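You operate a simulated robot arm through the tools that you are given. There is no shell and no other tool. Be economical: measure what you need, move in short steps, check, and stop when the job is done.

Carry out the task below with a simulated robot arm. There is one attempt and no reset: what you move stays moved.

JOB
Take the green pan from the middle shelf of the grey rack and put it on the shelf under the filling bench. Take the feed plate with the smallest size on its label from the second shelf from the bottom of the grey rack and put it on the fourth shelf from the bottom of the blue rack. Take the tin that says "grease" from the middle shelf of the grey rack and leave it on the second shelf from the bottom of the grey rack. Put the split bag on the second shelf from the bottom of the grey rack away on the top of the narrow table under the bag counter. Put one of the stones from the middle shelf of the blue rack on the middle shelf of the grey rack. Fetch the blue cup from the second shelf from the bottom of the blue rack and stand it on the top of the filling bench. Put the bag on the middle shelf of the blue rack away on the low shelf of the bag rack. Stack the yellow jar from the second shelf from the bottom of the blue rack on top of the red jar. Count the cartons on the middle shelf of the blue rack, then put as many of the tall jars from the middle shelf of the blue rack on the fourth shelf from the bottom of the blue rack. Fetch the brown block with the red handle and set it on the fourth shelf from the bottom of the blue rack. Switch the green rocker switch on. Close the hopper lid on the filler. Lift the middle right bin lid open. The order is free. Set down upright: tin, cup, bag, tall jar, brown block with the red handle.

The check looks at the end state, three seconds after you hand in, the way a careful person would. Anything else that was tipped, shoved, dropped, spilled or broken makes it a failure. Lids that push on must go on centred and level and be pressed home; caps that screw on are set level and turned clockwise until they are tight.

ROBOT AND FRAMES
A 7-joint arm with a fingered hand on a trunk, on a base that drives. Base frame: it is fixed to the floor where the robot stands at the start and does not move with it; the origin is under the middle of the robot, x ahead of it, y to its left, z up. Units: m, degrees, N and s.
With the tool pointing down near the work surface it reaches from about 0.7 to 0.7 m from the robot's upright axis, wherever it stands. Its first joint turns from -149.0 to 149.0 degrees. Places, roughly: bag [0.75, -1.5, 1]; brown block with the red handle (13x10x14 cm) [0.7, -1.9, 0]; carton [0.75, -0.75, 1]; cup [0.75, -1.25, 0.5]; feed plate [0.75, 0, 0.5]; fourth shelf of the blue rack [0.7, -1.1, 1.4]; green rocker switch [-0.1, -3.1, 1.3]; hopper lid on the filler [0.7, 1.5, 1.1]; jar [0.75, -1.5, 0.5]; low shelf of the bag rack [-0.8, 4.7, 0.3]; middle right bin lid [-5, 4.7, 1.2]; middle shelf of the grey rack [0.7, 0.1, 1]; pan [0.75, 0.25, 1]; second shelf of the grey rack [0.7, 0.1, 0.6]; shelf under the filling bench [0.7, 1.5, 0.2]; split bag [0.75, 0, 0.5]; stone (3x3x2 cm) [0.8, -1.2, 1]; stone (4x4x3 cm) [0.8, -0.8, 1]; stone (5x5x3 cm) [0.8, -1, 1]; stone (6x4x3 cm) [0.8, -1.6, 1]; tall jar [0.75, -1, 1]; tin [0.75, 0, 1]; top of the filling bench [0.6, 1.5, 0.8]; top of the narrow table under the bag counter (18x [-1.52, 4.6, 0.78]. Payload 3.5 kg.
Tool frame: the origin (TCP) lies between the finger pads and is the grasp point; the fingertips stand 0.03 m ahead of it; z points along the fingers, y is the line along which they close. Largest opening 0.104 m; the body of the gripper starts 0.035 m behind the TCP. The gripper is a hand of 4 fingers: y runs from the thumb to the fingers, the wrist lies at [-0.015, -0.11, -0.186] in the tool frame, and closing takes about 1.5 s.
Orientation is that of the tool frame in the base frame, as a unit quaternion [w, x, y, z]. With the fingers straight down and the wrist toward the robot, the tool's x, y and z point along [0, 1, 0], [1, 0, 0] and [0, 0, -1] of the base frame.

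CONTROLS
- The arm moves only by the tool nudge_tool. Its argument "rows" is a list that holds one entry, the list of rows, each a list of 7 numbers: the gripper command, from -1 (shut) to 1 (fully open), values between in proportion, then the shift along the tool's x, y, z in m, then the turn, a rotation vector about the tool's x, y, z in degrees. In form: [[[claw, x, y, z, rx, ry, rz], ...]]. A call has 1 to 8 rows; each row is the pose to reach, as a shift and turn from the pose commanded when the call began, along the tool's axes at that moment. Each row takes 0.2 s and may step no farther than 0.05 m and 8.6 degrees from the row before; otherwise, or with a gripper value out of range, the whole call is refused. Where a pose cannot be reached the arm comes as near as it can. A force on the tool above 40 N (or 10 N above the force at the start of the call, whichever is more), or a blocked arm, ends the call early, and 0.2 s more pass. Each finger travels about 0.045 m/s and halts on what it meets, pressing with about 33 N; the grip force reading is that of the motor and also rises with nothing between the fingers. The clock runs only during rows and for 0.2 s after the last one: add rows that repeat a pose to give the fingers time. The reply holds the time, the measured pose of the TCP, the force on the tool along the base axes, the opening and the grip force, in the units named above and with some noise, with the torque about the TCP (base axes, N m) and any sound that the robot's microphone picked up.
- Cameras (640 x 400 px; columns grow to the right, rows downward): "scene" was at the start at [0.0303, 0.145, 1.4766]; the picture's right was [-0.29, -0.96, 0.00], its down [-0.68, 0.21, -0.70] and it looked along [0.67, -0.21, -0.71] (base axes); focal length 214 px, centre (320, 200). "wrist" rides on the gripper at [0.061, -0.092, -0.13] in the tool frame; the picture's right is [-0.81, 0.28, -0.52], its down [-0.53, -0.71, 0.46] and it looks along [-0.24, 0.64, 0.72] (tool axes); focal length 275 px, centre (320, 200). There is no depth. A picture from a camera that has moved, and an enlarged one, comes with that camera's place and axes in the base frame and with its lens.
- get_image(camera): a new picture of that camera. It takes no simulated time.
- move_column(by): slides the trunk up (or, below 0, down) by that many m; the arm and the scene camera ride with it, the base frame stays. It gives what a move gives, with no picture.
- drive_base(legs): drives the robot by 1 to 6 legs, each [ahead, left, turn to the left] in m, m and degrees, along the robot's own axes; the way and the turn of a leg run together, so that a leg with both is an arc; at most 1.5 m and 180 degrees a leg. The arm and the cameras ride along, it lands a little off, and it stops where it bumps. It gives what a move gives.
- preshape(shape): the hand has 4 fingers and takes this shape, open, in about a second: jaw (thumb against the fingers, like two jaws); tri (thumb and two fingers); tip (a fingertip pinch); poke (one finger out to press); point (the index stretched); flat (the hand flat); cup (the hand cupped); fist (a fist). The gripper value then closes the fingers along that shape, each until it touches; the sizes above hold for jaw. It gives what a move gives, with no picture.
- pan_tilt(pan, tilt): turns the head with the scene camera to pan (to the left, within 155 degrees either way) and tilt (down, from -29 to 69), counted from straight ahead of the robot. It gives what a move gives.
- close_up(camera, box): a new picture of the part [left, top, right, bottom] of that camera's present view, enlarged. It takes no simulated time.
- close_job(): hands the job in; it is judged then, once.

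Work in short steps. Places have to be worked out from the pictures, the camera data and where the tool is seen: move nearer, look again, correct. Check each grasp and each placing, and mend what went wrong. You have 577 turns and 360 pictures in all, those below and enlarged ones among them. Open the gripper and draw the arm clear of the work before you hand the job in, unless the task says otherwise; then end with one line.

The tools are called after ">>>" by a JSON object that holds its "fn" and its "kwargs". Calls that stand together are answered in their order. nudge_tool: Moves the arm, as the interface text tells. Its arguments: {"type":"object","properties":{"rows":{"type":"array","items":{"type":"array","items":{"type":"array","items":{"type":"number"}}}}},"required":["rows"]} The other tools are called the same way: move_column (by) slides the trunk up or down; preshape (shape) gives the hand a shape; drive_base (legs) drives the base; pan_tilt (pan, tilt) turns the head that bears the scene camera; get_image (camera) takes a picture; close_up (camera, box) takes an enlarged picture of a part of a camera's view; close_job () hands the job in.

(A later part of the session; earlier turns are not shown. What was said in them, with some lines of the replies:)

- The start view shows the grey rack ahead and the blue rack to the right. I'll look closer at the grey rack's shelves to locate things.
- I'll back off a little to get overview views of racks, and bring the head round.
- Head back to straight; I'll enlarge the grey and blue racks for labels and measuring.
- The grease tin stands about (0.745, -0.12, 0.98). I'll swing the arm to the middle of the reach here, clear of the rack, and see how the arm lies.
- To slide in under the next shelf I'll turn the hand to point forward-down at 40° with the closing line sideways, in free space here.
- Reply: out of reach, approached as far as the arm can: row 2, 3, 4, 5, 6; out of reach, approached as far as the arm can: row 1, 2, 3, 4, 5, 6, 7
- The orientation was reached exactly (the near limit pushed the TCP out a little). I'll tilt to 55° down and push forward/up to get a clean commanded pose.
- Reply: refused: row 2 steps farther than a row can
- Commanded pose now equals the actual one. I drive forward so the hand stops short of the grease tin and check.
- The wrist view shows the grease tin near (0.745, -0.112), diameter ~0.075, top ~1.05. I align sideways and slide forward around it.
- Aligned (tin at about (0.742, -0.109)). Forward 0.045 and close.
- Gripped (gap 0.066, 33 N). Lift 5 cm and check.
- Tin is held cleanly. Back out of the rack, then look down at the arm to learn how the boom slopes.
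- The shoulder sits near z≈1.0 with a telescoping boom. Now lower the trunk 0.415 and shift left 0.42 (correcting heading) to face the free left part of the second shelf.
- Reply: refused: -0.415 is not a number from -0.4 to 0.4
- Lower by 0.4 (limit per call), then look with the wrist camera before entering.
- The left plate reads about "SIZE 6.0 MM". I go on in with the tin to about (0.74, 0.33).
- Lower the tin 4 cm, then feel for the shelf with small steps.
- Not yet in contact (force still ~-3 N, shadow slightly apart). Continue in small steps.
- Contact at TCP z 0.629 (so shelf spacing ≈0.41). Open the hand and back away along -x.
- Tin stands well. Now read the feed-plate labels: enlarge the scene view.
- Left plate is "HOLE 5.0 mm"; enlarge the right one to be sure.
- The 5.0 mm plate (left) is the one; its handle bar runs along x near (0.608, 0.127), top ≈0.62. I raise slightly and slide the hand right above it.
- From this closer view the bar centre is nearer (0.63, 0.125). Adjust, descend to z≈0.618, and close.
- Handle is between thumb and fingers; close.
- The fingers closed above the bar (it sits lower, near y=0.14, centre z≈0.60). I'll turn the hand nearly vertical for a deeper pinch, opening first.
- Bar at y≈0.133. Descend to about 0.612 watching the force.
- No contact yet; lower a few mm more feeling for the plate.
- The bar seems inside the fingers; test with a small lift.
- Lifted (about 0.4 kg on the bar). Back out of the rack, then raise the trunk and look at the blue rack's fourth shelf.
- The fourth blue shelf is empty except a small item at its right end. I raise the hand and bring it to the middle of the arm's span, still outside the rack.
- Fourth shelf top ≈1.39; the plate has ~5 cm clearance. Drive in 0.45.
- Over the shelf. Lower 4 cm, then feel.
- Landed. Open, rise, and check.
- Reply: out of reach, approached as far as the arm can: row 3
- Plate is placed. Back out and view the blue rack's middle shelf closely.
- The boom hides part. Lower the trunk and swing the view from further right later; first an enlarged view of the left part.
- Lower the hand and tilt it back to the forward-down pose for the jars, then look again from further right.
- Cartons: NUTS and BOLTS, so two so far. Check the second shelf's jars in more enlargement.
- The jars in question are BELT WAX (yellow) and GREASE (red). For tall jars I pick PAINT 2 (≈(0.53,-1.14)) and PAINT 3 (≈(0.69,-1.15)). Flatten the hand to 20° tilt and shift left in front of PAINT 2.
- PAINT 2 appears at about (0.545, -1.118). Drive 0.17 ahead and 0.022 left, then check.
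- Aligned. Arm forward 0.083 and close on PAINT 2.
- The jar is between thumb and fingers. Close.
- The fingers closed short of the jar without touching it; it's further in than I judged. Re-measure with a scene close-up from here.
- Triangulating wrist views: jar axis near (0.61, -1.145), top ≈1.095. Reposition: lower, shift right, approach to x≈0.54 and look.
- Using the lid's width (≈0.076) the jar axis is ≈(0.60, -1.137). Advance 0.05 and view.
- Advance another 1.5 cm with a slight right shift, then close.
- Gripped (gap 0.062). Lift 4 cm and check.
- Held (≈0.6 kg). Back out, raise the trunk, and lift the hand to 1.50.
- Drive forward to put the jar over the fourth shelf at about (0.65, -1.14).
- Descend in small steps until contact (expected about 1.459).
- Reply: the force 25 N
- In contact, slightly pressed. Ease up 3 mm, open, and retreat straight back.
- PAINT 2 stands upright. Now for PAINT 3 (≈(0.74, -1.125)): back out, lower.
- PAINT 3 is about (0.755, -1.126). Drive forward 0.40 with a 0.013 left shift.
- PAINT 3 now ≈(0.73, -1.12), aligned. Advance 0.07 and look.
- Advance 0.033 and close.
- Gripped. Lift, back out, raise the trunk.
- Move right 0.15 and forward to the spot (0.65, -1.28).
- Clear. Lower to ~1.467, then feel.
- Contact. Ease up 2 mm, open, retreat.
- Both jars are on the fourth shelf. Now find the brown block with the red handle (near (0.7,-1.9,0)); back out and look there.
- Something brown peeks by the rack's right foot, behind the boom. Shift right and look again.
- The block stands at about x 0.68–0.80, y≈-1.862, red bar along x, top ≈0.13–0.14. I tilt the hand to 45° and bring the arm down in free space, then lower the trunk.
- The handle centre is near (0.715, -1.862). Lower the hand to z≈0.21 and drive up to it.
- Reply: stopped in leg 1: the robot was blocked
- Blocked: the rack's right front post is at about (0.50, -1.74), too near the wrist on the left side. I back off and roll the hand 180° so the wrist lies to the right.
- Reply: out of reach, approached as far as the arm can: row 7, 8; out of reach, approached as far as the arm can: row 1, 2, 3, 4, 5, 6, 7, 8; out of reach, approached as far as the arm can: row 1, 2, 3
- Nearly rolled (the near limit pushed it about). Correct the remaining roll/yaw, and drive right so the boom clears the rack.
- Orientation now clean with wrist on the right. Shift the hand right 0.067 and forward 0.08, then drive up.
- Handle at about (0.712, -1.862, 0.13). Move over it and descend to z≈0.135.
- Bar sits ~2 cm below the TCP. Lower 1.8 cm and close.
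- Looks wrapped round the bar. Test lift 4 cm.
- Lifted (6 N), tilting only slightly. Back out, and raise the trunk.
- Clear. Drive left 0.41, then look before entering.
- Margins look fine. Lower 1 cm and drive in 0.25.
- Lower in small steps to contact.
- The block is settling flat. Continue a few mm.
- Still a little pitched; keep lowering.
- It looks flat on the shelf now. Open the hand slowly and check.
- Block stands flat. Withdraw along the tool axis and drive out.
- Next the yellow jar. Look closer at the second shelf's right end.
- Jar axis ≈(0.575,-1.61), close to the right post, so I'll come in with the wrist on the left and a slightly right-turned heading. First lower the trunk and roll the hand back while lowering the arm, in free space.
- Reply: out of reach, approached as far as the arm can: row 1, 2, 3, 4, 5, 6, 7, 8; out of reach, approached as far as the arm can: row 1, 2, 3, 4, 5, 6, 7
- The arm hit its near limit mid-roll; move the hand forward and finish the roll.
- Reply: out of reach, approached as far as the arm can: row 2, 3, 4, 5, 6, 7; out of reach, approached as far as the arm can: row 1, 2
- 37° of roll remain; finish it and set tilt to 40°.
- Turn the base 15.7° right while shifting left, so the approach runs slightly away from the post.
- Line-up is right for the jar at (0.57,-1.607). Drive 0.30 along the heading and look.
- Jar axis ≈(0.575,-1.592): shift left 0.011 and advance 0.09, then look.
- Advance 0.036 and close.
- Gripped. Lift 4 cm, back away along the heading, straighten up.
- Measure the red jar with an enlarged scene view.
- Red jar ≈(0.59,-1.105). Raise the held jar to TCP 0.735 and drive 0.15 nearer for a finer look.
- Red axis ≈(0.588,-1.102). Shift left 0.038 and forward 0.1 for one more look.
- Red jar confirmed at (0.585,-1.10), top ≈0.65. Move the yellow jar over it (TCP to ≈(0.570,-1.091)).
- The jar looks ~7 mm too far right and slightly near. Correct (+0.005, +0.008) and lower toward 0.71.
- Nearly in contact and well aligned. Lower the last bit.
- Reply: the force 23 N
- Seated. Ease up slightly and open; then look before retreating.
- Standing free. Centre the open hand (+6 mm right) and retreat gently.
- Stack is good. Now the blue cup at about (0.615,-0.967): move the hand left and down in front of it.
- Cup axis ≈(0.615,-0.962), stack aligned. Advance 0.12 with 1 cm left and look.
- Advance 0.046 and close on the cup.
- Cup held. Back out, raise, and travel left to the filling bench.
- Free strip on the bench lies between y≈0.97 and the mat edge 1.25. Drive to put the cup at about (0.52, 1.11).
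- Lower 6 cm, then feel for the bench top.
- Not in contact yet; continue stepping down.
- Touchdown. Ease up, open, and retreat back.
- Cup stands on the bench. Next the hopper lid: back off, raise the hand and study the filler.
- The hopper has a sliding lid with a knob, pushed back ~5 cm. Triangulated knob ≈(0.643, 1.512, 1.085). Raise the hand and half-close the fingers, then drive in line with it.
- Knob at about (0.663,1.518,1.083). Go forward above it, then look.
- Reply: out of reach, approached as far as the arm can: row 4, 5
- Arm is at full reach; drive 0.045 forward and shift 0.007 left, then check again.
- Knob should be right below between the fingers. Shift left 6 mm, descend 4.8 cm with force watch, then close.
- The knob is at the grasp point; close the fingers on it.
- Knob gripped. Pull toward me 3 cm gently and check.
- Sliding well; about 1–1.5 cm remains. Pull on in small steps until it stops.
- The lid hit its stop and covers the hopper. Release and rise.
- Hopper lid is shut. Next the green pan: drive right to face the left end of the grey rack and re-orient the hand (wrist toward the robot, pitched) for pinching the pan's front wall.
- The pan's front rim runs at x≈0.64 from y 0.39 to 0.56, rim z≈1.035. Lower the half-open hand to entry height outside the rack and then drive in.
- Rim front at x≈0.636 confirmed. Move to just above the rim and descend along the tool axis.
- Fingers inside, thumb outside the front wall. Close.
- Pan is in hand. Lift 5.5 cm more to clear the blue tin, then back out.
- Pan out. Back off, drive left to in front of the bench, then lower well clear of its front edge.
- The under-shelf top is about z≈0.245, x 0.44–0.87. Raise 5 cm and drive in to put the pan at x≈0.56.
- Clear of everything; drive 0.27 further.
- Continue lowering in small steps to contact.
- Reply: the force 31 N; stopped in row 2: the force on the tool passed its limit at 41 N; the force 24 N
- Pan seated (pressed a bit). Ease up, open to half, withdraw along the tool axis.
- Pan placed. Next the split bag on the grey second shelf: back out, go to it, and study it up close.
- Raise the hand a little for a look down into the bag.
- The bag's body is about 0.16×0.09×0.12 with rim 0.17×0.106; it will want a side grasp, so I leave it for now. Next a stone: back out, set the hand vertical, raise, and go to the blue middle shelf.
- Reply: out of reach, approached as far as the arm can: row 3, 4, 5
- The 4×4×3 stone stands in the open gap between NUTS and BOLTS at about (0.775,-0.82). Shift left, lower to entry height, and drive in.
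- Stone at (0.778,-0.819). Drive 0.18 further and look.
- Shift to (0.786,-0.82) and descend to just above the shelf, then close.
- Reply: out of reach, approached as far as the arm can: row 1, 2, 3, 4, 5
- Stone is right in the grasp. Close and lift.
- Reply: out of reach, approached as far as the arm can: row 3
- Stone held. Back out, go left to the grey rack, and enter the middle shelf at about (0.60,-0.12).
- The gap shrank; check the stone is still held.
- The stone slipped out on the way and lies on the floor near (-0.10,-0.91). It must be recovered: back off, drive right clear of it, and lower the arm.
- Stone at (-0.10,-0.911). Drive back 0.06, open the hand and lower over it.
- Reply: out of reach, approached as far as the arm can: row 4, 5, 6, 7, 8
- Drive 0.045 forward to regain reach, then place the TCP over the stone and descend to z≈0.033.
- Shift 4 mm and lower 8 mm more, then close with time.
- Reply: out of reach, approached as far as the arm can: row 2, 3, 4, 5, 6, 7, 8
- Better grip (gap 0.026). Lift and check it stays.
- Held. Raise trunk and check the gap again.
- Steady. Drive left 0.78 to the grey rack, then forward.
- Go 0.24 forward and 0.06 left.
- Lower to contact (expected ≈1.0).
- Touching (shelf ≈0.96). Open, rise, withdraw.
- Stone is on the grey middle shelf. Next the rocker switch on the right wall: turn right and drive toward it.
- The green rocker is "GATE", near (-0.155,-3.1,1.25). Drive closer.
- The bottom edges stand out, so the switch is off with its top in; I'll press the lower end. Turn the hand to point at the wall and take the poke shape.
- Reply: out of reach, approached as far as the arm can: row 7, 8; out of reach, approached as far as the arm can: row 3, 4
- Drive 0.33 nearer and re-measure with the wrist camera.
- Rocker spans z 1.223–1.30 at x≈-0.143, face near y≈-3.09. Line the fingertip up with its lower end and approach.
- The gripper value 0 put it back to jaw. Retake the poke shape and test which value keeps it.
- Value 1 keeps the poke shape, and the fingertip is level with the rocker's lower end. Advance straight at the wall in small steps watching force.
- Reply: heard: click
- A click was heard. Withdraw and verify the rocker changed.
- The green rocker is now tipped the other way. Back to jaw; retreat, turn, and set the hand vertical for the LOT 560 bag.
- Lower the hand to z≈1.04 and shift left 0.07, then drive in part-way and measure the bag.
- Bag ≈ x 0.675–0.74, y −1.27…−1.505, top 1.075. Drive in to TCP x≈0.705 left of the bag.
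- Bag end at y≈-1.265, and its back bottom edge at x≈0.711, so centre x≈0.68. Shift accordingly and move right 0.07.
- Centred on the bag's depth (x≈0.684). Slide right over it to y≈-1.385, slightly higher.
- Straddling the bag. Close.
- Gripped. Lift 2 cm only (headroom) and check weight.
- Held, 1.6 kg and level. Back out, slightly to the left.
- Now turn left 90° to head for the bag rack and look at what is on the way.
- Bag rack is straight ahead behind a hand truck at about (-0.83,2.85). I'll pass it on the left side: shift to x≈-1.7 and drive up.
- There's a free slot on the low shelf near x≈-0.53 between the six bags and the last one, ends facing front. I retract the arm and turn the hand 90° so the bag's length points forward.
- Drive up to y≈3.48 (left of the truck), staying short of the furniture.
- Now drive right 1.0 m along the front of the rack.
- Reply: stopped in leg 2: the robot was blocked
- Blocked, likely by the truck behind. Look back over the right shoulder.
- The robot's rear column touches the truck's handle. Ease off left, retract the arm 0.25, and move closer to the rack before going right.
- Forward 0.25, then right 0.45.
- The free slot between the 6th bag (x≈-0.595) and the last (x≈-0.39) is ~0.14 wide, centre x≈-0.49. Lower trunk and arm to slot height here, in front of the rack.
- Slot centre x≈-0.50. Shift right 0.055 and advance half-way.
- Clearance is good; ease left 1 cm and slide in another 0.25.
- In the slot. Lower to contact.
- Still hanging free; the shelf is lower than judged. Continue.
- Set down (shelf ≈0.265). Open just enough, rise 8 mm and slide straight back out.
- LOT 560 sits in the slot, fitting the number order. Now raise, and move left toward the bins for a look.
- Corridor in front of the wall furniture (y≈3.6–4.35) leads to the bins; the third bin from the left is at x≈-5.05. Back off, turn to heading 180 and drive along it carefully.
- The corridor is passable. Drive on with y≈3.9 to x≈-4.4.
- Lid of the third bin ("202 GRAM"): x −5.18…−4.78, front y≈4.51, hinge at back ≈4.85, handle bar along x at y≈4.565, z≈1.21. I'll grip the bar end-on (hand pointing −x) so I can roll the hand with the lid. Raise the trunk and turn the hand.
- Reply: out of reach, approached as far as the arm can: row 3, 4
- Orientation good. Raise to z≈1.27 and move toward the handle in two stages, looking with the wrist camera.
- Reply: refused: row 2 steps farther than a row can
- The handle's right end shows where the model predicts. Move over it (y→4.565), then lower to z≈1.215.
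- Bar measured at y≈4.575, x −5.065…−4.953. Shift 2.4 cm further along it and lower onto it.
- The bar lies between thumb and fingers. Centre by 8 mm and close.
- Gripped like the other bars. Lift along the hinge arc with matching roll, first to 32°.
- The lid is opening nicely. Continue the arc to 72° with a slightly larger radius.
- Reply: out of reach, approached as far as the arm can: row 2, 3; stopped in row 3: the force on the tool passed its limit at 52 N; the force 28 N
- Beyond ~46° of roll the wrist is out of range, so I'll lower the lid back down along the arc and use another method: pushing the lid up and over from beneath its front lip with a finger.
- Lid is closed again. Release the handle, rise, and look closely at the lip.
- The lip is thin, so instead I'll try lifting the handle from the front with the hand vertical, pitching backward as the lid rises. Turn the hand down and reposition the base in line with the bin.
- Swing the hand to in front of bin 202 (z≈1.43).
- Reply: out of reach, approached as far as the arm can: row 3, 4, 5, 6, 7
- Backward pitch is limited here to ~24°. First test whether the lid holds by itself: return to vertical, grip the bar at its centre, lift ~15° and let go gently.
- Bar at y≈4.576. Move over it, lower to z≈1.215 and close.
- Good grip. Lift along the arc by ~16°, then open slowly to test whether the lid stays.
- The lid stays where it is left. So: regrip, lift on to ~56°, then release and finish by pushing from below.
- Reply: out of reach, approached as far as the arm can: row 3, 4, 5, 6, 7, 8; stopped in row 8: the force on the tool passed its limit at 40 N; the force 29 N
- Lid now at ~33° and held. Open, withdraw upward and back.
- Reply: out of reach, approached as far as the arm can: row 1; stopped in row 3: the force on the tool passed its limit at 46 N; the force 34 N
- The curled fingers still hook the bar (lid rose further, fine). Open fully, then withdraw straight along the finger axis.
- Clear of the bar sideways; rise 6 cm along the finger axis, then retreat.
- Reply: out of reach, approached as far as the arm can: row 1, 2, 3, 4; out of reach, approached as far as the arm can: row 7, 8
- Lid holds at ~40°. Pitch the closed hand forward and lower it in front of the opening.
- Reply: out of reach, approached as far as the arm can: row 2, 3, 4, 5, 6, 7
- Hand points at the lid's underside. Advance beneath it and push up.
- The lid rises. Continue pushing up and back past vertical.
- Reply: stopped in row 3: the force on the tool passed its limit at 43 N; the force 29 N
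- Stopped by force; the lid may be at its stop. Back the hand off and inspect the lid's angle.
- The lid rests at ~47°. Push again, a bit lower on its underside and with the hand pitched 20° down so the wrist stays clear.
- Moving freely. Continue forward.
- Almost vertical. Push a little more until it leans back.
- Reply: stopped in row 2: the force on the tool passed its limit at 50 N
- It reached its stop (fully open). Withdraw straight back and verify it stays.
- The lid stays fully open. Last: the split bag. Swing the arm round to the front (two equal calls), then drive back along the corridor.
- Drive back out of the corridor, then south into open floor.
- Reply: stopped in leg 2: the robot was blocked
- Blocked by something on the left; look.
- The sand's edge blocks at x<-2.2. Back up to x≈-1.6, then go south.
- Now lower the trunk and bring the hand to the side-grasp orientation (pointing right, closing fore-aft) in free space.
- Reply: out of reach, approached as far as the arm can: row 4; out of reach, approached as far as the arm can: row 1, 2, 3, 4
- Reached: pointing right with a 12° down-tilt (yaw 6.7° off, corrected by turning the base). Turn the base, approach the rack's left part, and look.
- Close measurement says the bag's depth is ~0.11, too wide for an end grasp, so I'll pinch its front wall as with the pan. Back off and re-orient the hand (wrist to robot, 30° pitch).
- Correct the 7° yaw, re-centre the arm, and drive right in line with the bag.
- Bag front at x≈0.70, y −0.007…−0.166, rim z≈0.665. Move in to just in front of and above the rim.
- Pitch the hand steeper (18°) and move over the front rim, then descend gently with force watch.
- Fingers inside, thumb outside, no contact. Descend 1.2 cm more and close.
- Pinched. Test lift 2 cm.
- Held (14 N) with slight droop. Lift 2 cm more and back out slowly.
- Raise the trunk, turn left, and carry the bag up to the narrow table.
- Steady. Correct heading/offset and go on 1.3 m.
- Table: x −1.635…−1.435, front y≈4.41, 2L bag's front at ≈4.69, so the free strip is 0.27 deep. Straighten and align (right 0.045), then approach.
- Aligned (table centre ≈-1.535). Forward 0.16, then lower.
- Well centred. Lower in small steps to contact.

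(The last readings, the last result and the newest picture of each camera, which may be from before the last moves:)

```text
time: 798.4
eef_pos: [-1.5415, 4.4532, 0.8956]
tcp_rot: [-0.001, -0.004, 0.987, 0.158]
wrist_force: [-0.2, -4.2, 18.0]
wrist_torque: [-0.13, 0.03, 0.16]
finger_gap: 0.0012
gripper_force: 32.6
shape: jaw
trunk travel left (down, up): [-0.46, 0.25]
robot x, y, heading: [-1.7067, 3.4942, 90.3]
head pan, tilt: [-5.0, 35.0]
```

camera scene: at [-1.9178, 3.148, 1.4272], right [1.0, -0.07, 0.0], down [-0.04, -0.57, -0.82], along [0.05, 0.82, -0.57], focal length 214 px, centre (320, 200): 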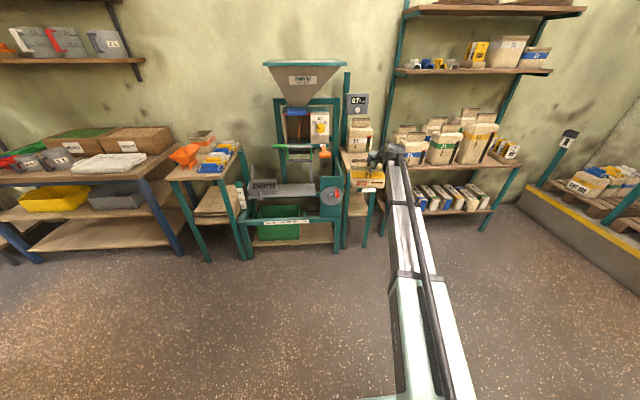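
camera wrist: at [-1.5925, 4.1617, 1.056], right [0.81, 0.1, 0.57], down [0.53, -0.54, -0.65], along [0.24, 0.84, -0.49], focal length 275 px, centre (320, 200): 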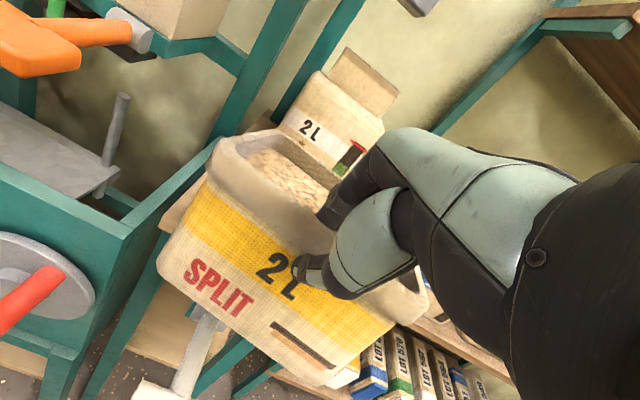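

The bag has settled flat. Ease up, open to half, and withdraw along the tool axis.

>>> {"fn": "nudge_tool", "kwargs": {"rows": [[[-1, 0, 0.0006, -0.002, 0, 0, 0], [0, 0, 0.0006, -0.002, 0, 0, 0], [0, 0, 0.0006, -0.002, 0, 0, 0], [0, 0, 0.0006, -0.002, 0, 0, 0], [0, 0, 0.0006, -0.002, 0, 0, 0]]]}}

>>> {"fn": "get_image", "kwargs": {"camera": "wrist"}}

>>> {"fn": "nudge_tool", "kwargs": {"rows": [[[0, 0, 0, -0.02, 0, 0, 0], [0, 0, 0, -0.045, 0, 0, 0], [0, 0, 0, -0.075, 0, 0, 0], [0, 0, -0.03, -0.09, 0, 0, 0], [0, 0, -0.07, -0.095, 0, 0, 0], [0, 0, -0.11, -0.1, 0, 0, 0]]]}}

>>> {"fn": "get_image", "kwargs": {"camera": "wrist"}}

>>> {"fn": "close_up", "kwargs": {"camera": "scene", "box": [310, 110, 430, 250]}}

```text
time: 799.5
eef_pos: [-1.5408, 4.4543, 0.8925]
tcp_rot: [-0.002, -0.003, 0.988, 0.156]
wrist_force: [-0.3, 0.1, 0.6]
wrist_torque: [0.02, 0.03, 0.01]
finger_gap: 0.0519
gripper_force: 0.0
shape: jaw
trunk travel left (down, up): [-0.46, 0.25]
robot x, y, heading: [-1.7068, 3.4953, 90.1]
head pan, tilt: [-5.0, 35.0]
```

```text
59 pictures are left
camera wrist: at [-1.5996, 4.3261, 0.9885], right [0.81, 0.11, 0.57], down [0.54, -0.53, -0.65], along [0.24, 0.84, -0.49], focal length 275 px, centre (320, 200)
```

wrist: 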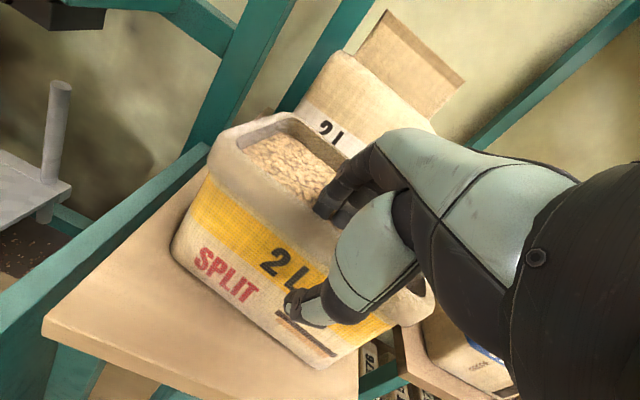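

```text
time: 801.0
eef_pos: [-1.538, 4.3174, 0.9547]
tcp_rot: [-0.002, -0.004, 0.988, 0.156]
wrist_force: [0.6, -0.2, -0.3]
wrist_torque: [-0.01, 0.02, 0.01]
finger_gap: 0.0518
gripper_force: 0.0
shape: jaw
trunk travel left (down, up): [-0.46, 0.25]
robot x, y, heading: [-1.7088, 3.4942, 90.1]
head pan, tilt: [-5.0, 35.0]
```

```text
58 pictures are left
camera wrist: at [-1.598, 4.189, 1.0499], right [0.81, 0.11, 0.57], down [0.54, -0.53, -0.65], along [0.23, 0.84, -0.49], focal length 275 px, centre (320, 200)
```

wrist: 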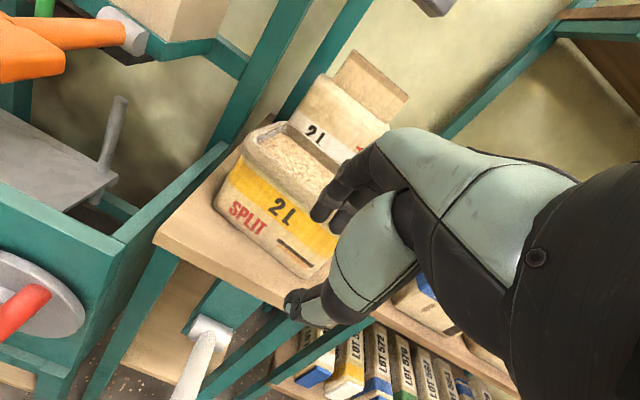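

```text
2.86 times, centred on (370, 180) of scene
camera zoom: at [-1.87, 3.5352, 1.4272], right [1.0, -0.08, 0.0], down [-0.05, -0.57, -0.82], along [0.07, 0.82, -0.57], focal length 613 px, centre (177, 257)
```

zoom: 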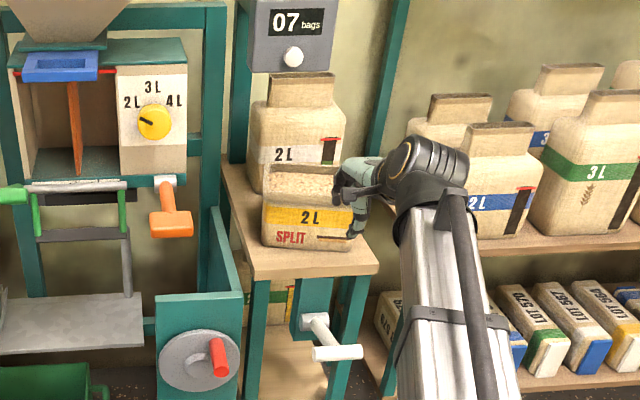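

Bag stands flat on the narrow table. Back away, open the hand, and take a last look at the truck and the racks.

>>> {"fn": "drive_base", "kwargs": {"legs": [[-0.6, 0.05, 0]]}}

>>> {"fn": "preshape", "kwargs": {"shape": "jaw"}}

>>> {"fn": "pan_tilt", "kwargs": {"pan": -60, "tilt": 30}}

>>> {"fn": "get_image", "kwargs": {"camera": "scene"}}

>>> {"fn": "pan_tilt", "kwargs": {"pan": -120, "tilt": 15}}

>>> {"fn": "get_image", "kwargs": {"camera": "scene"}}

```text
time: 804.4
eef_pos: [-1.584, 3.7098, 0.9545]
tcp_rot: [-0.002, -0.002, 0.988, 0.156]
wrist_force: [0.1, 0.8, 0.5]
wrist_torque: [-0.02, 0.0, 0.02]
finger_gap: 0.0515
gripper_force: 0.0
shape: jaw
trunk travel left (down, up): [-0.46, 0.25]
robot x, y, heading: [-1.7546, 2.8885, 89.7]
head pan, tilt: [-5.0, 35.0]
```

```text
time: 805.3
eef_pos: [-1.5848, 3.7104, 0.954]
tcp_rot: [-0.003, -0.002, 0.988, 0.156]
wrist_force: [0.3, -0.8, 0.3]
wrist_torque: [0.02, 0.01, 0.0]
finger_gap: 0.1037
gripper_force: 0.0
shape: jaw
trunk travel left (down, up): [-0.46, 0.25]
robot x, y, heading: [-1.7535, 2.8869, 89.5]
head pan, tilt: [-5.0, 35.0]
```

```text
time: 806.5
eef_pos: [-1.5844, 3.71, 0.9546]
tcp_rot: [-0.002, -0.001, 0.988, 0.156]
wrist_force: [1.4, -0.1, 0.1]
wrist_torque: [0.02, -0.01, -0.04]
finger_gap: 0.1039
gripper_force: 0.0
shape: jaw
trunk travel left (down, up): [-0.46, 0.25]
robot x, y, heading: [-1.7549, 2.8866, 90.1]
head pan, tilt: [-60.0, 30.0]
```

```text
56 pictures are left
camera scene: at [-1.8484, 2.8861, 1.435], right [0.5, -0.87, 0.0], down [-0.43, -0.25, -0.87], along [0.75, 0.43, -0.5], focal length 214 px, centre (320, 200)
```

scene: 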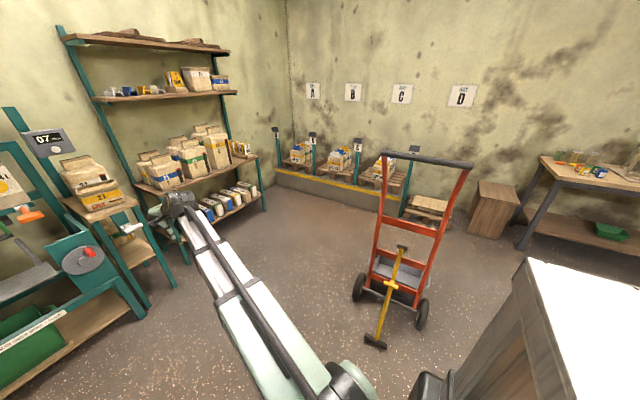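

```text
time: 807.8
eef_pos: [-1.5856, 3.7105, 0.9551]
tcp_rot: [-0.002, -0.002, 0.988, 0.157]
wrist_force: [-0.5, 0.5, 0.6]
wrist_torque: [0.0, -0.03, -0.02]
finger_gap: 0.1036
gripper_force: 0.2
shape: jaw
trunk travel left (down, up): [-0.46, 0.25]
robot x, y, heading: [-1.755, 2.8875, 89.8]
head pan, tilt: [-120.0, 15.0]
```

```text
55 pictures are left
camera scene: at [-1.8459, 2.7942, 1.4592], right [-0.5, -0.87, 0.0], down [-0.22, 0.13, -0.97], along [0.84, -0.48, -0.26], focal length 214 px, centre (320, 200)
```

scene: 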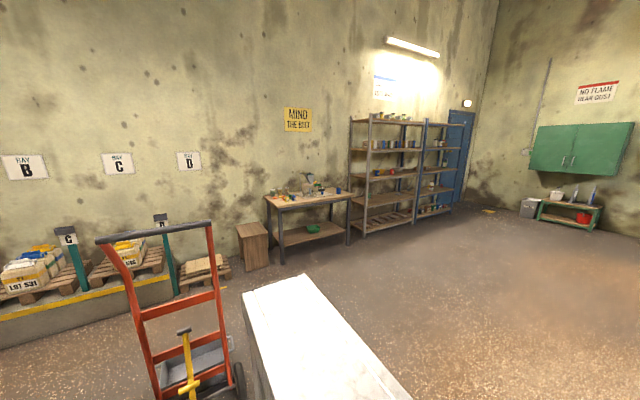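

All placements check out: the truck is where it was, the hand is open and clear. Handing in.

>>> {"fn": "close_job", "kwargs": {}}

```text
The job is handed in.
```

All thirteen tasks are done and the job is handed in, though two things went wrong along the way. The stone slipped out of the hand and fell to the floor before I placed it. I also bumped the hand truck once, and it stands where it was.
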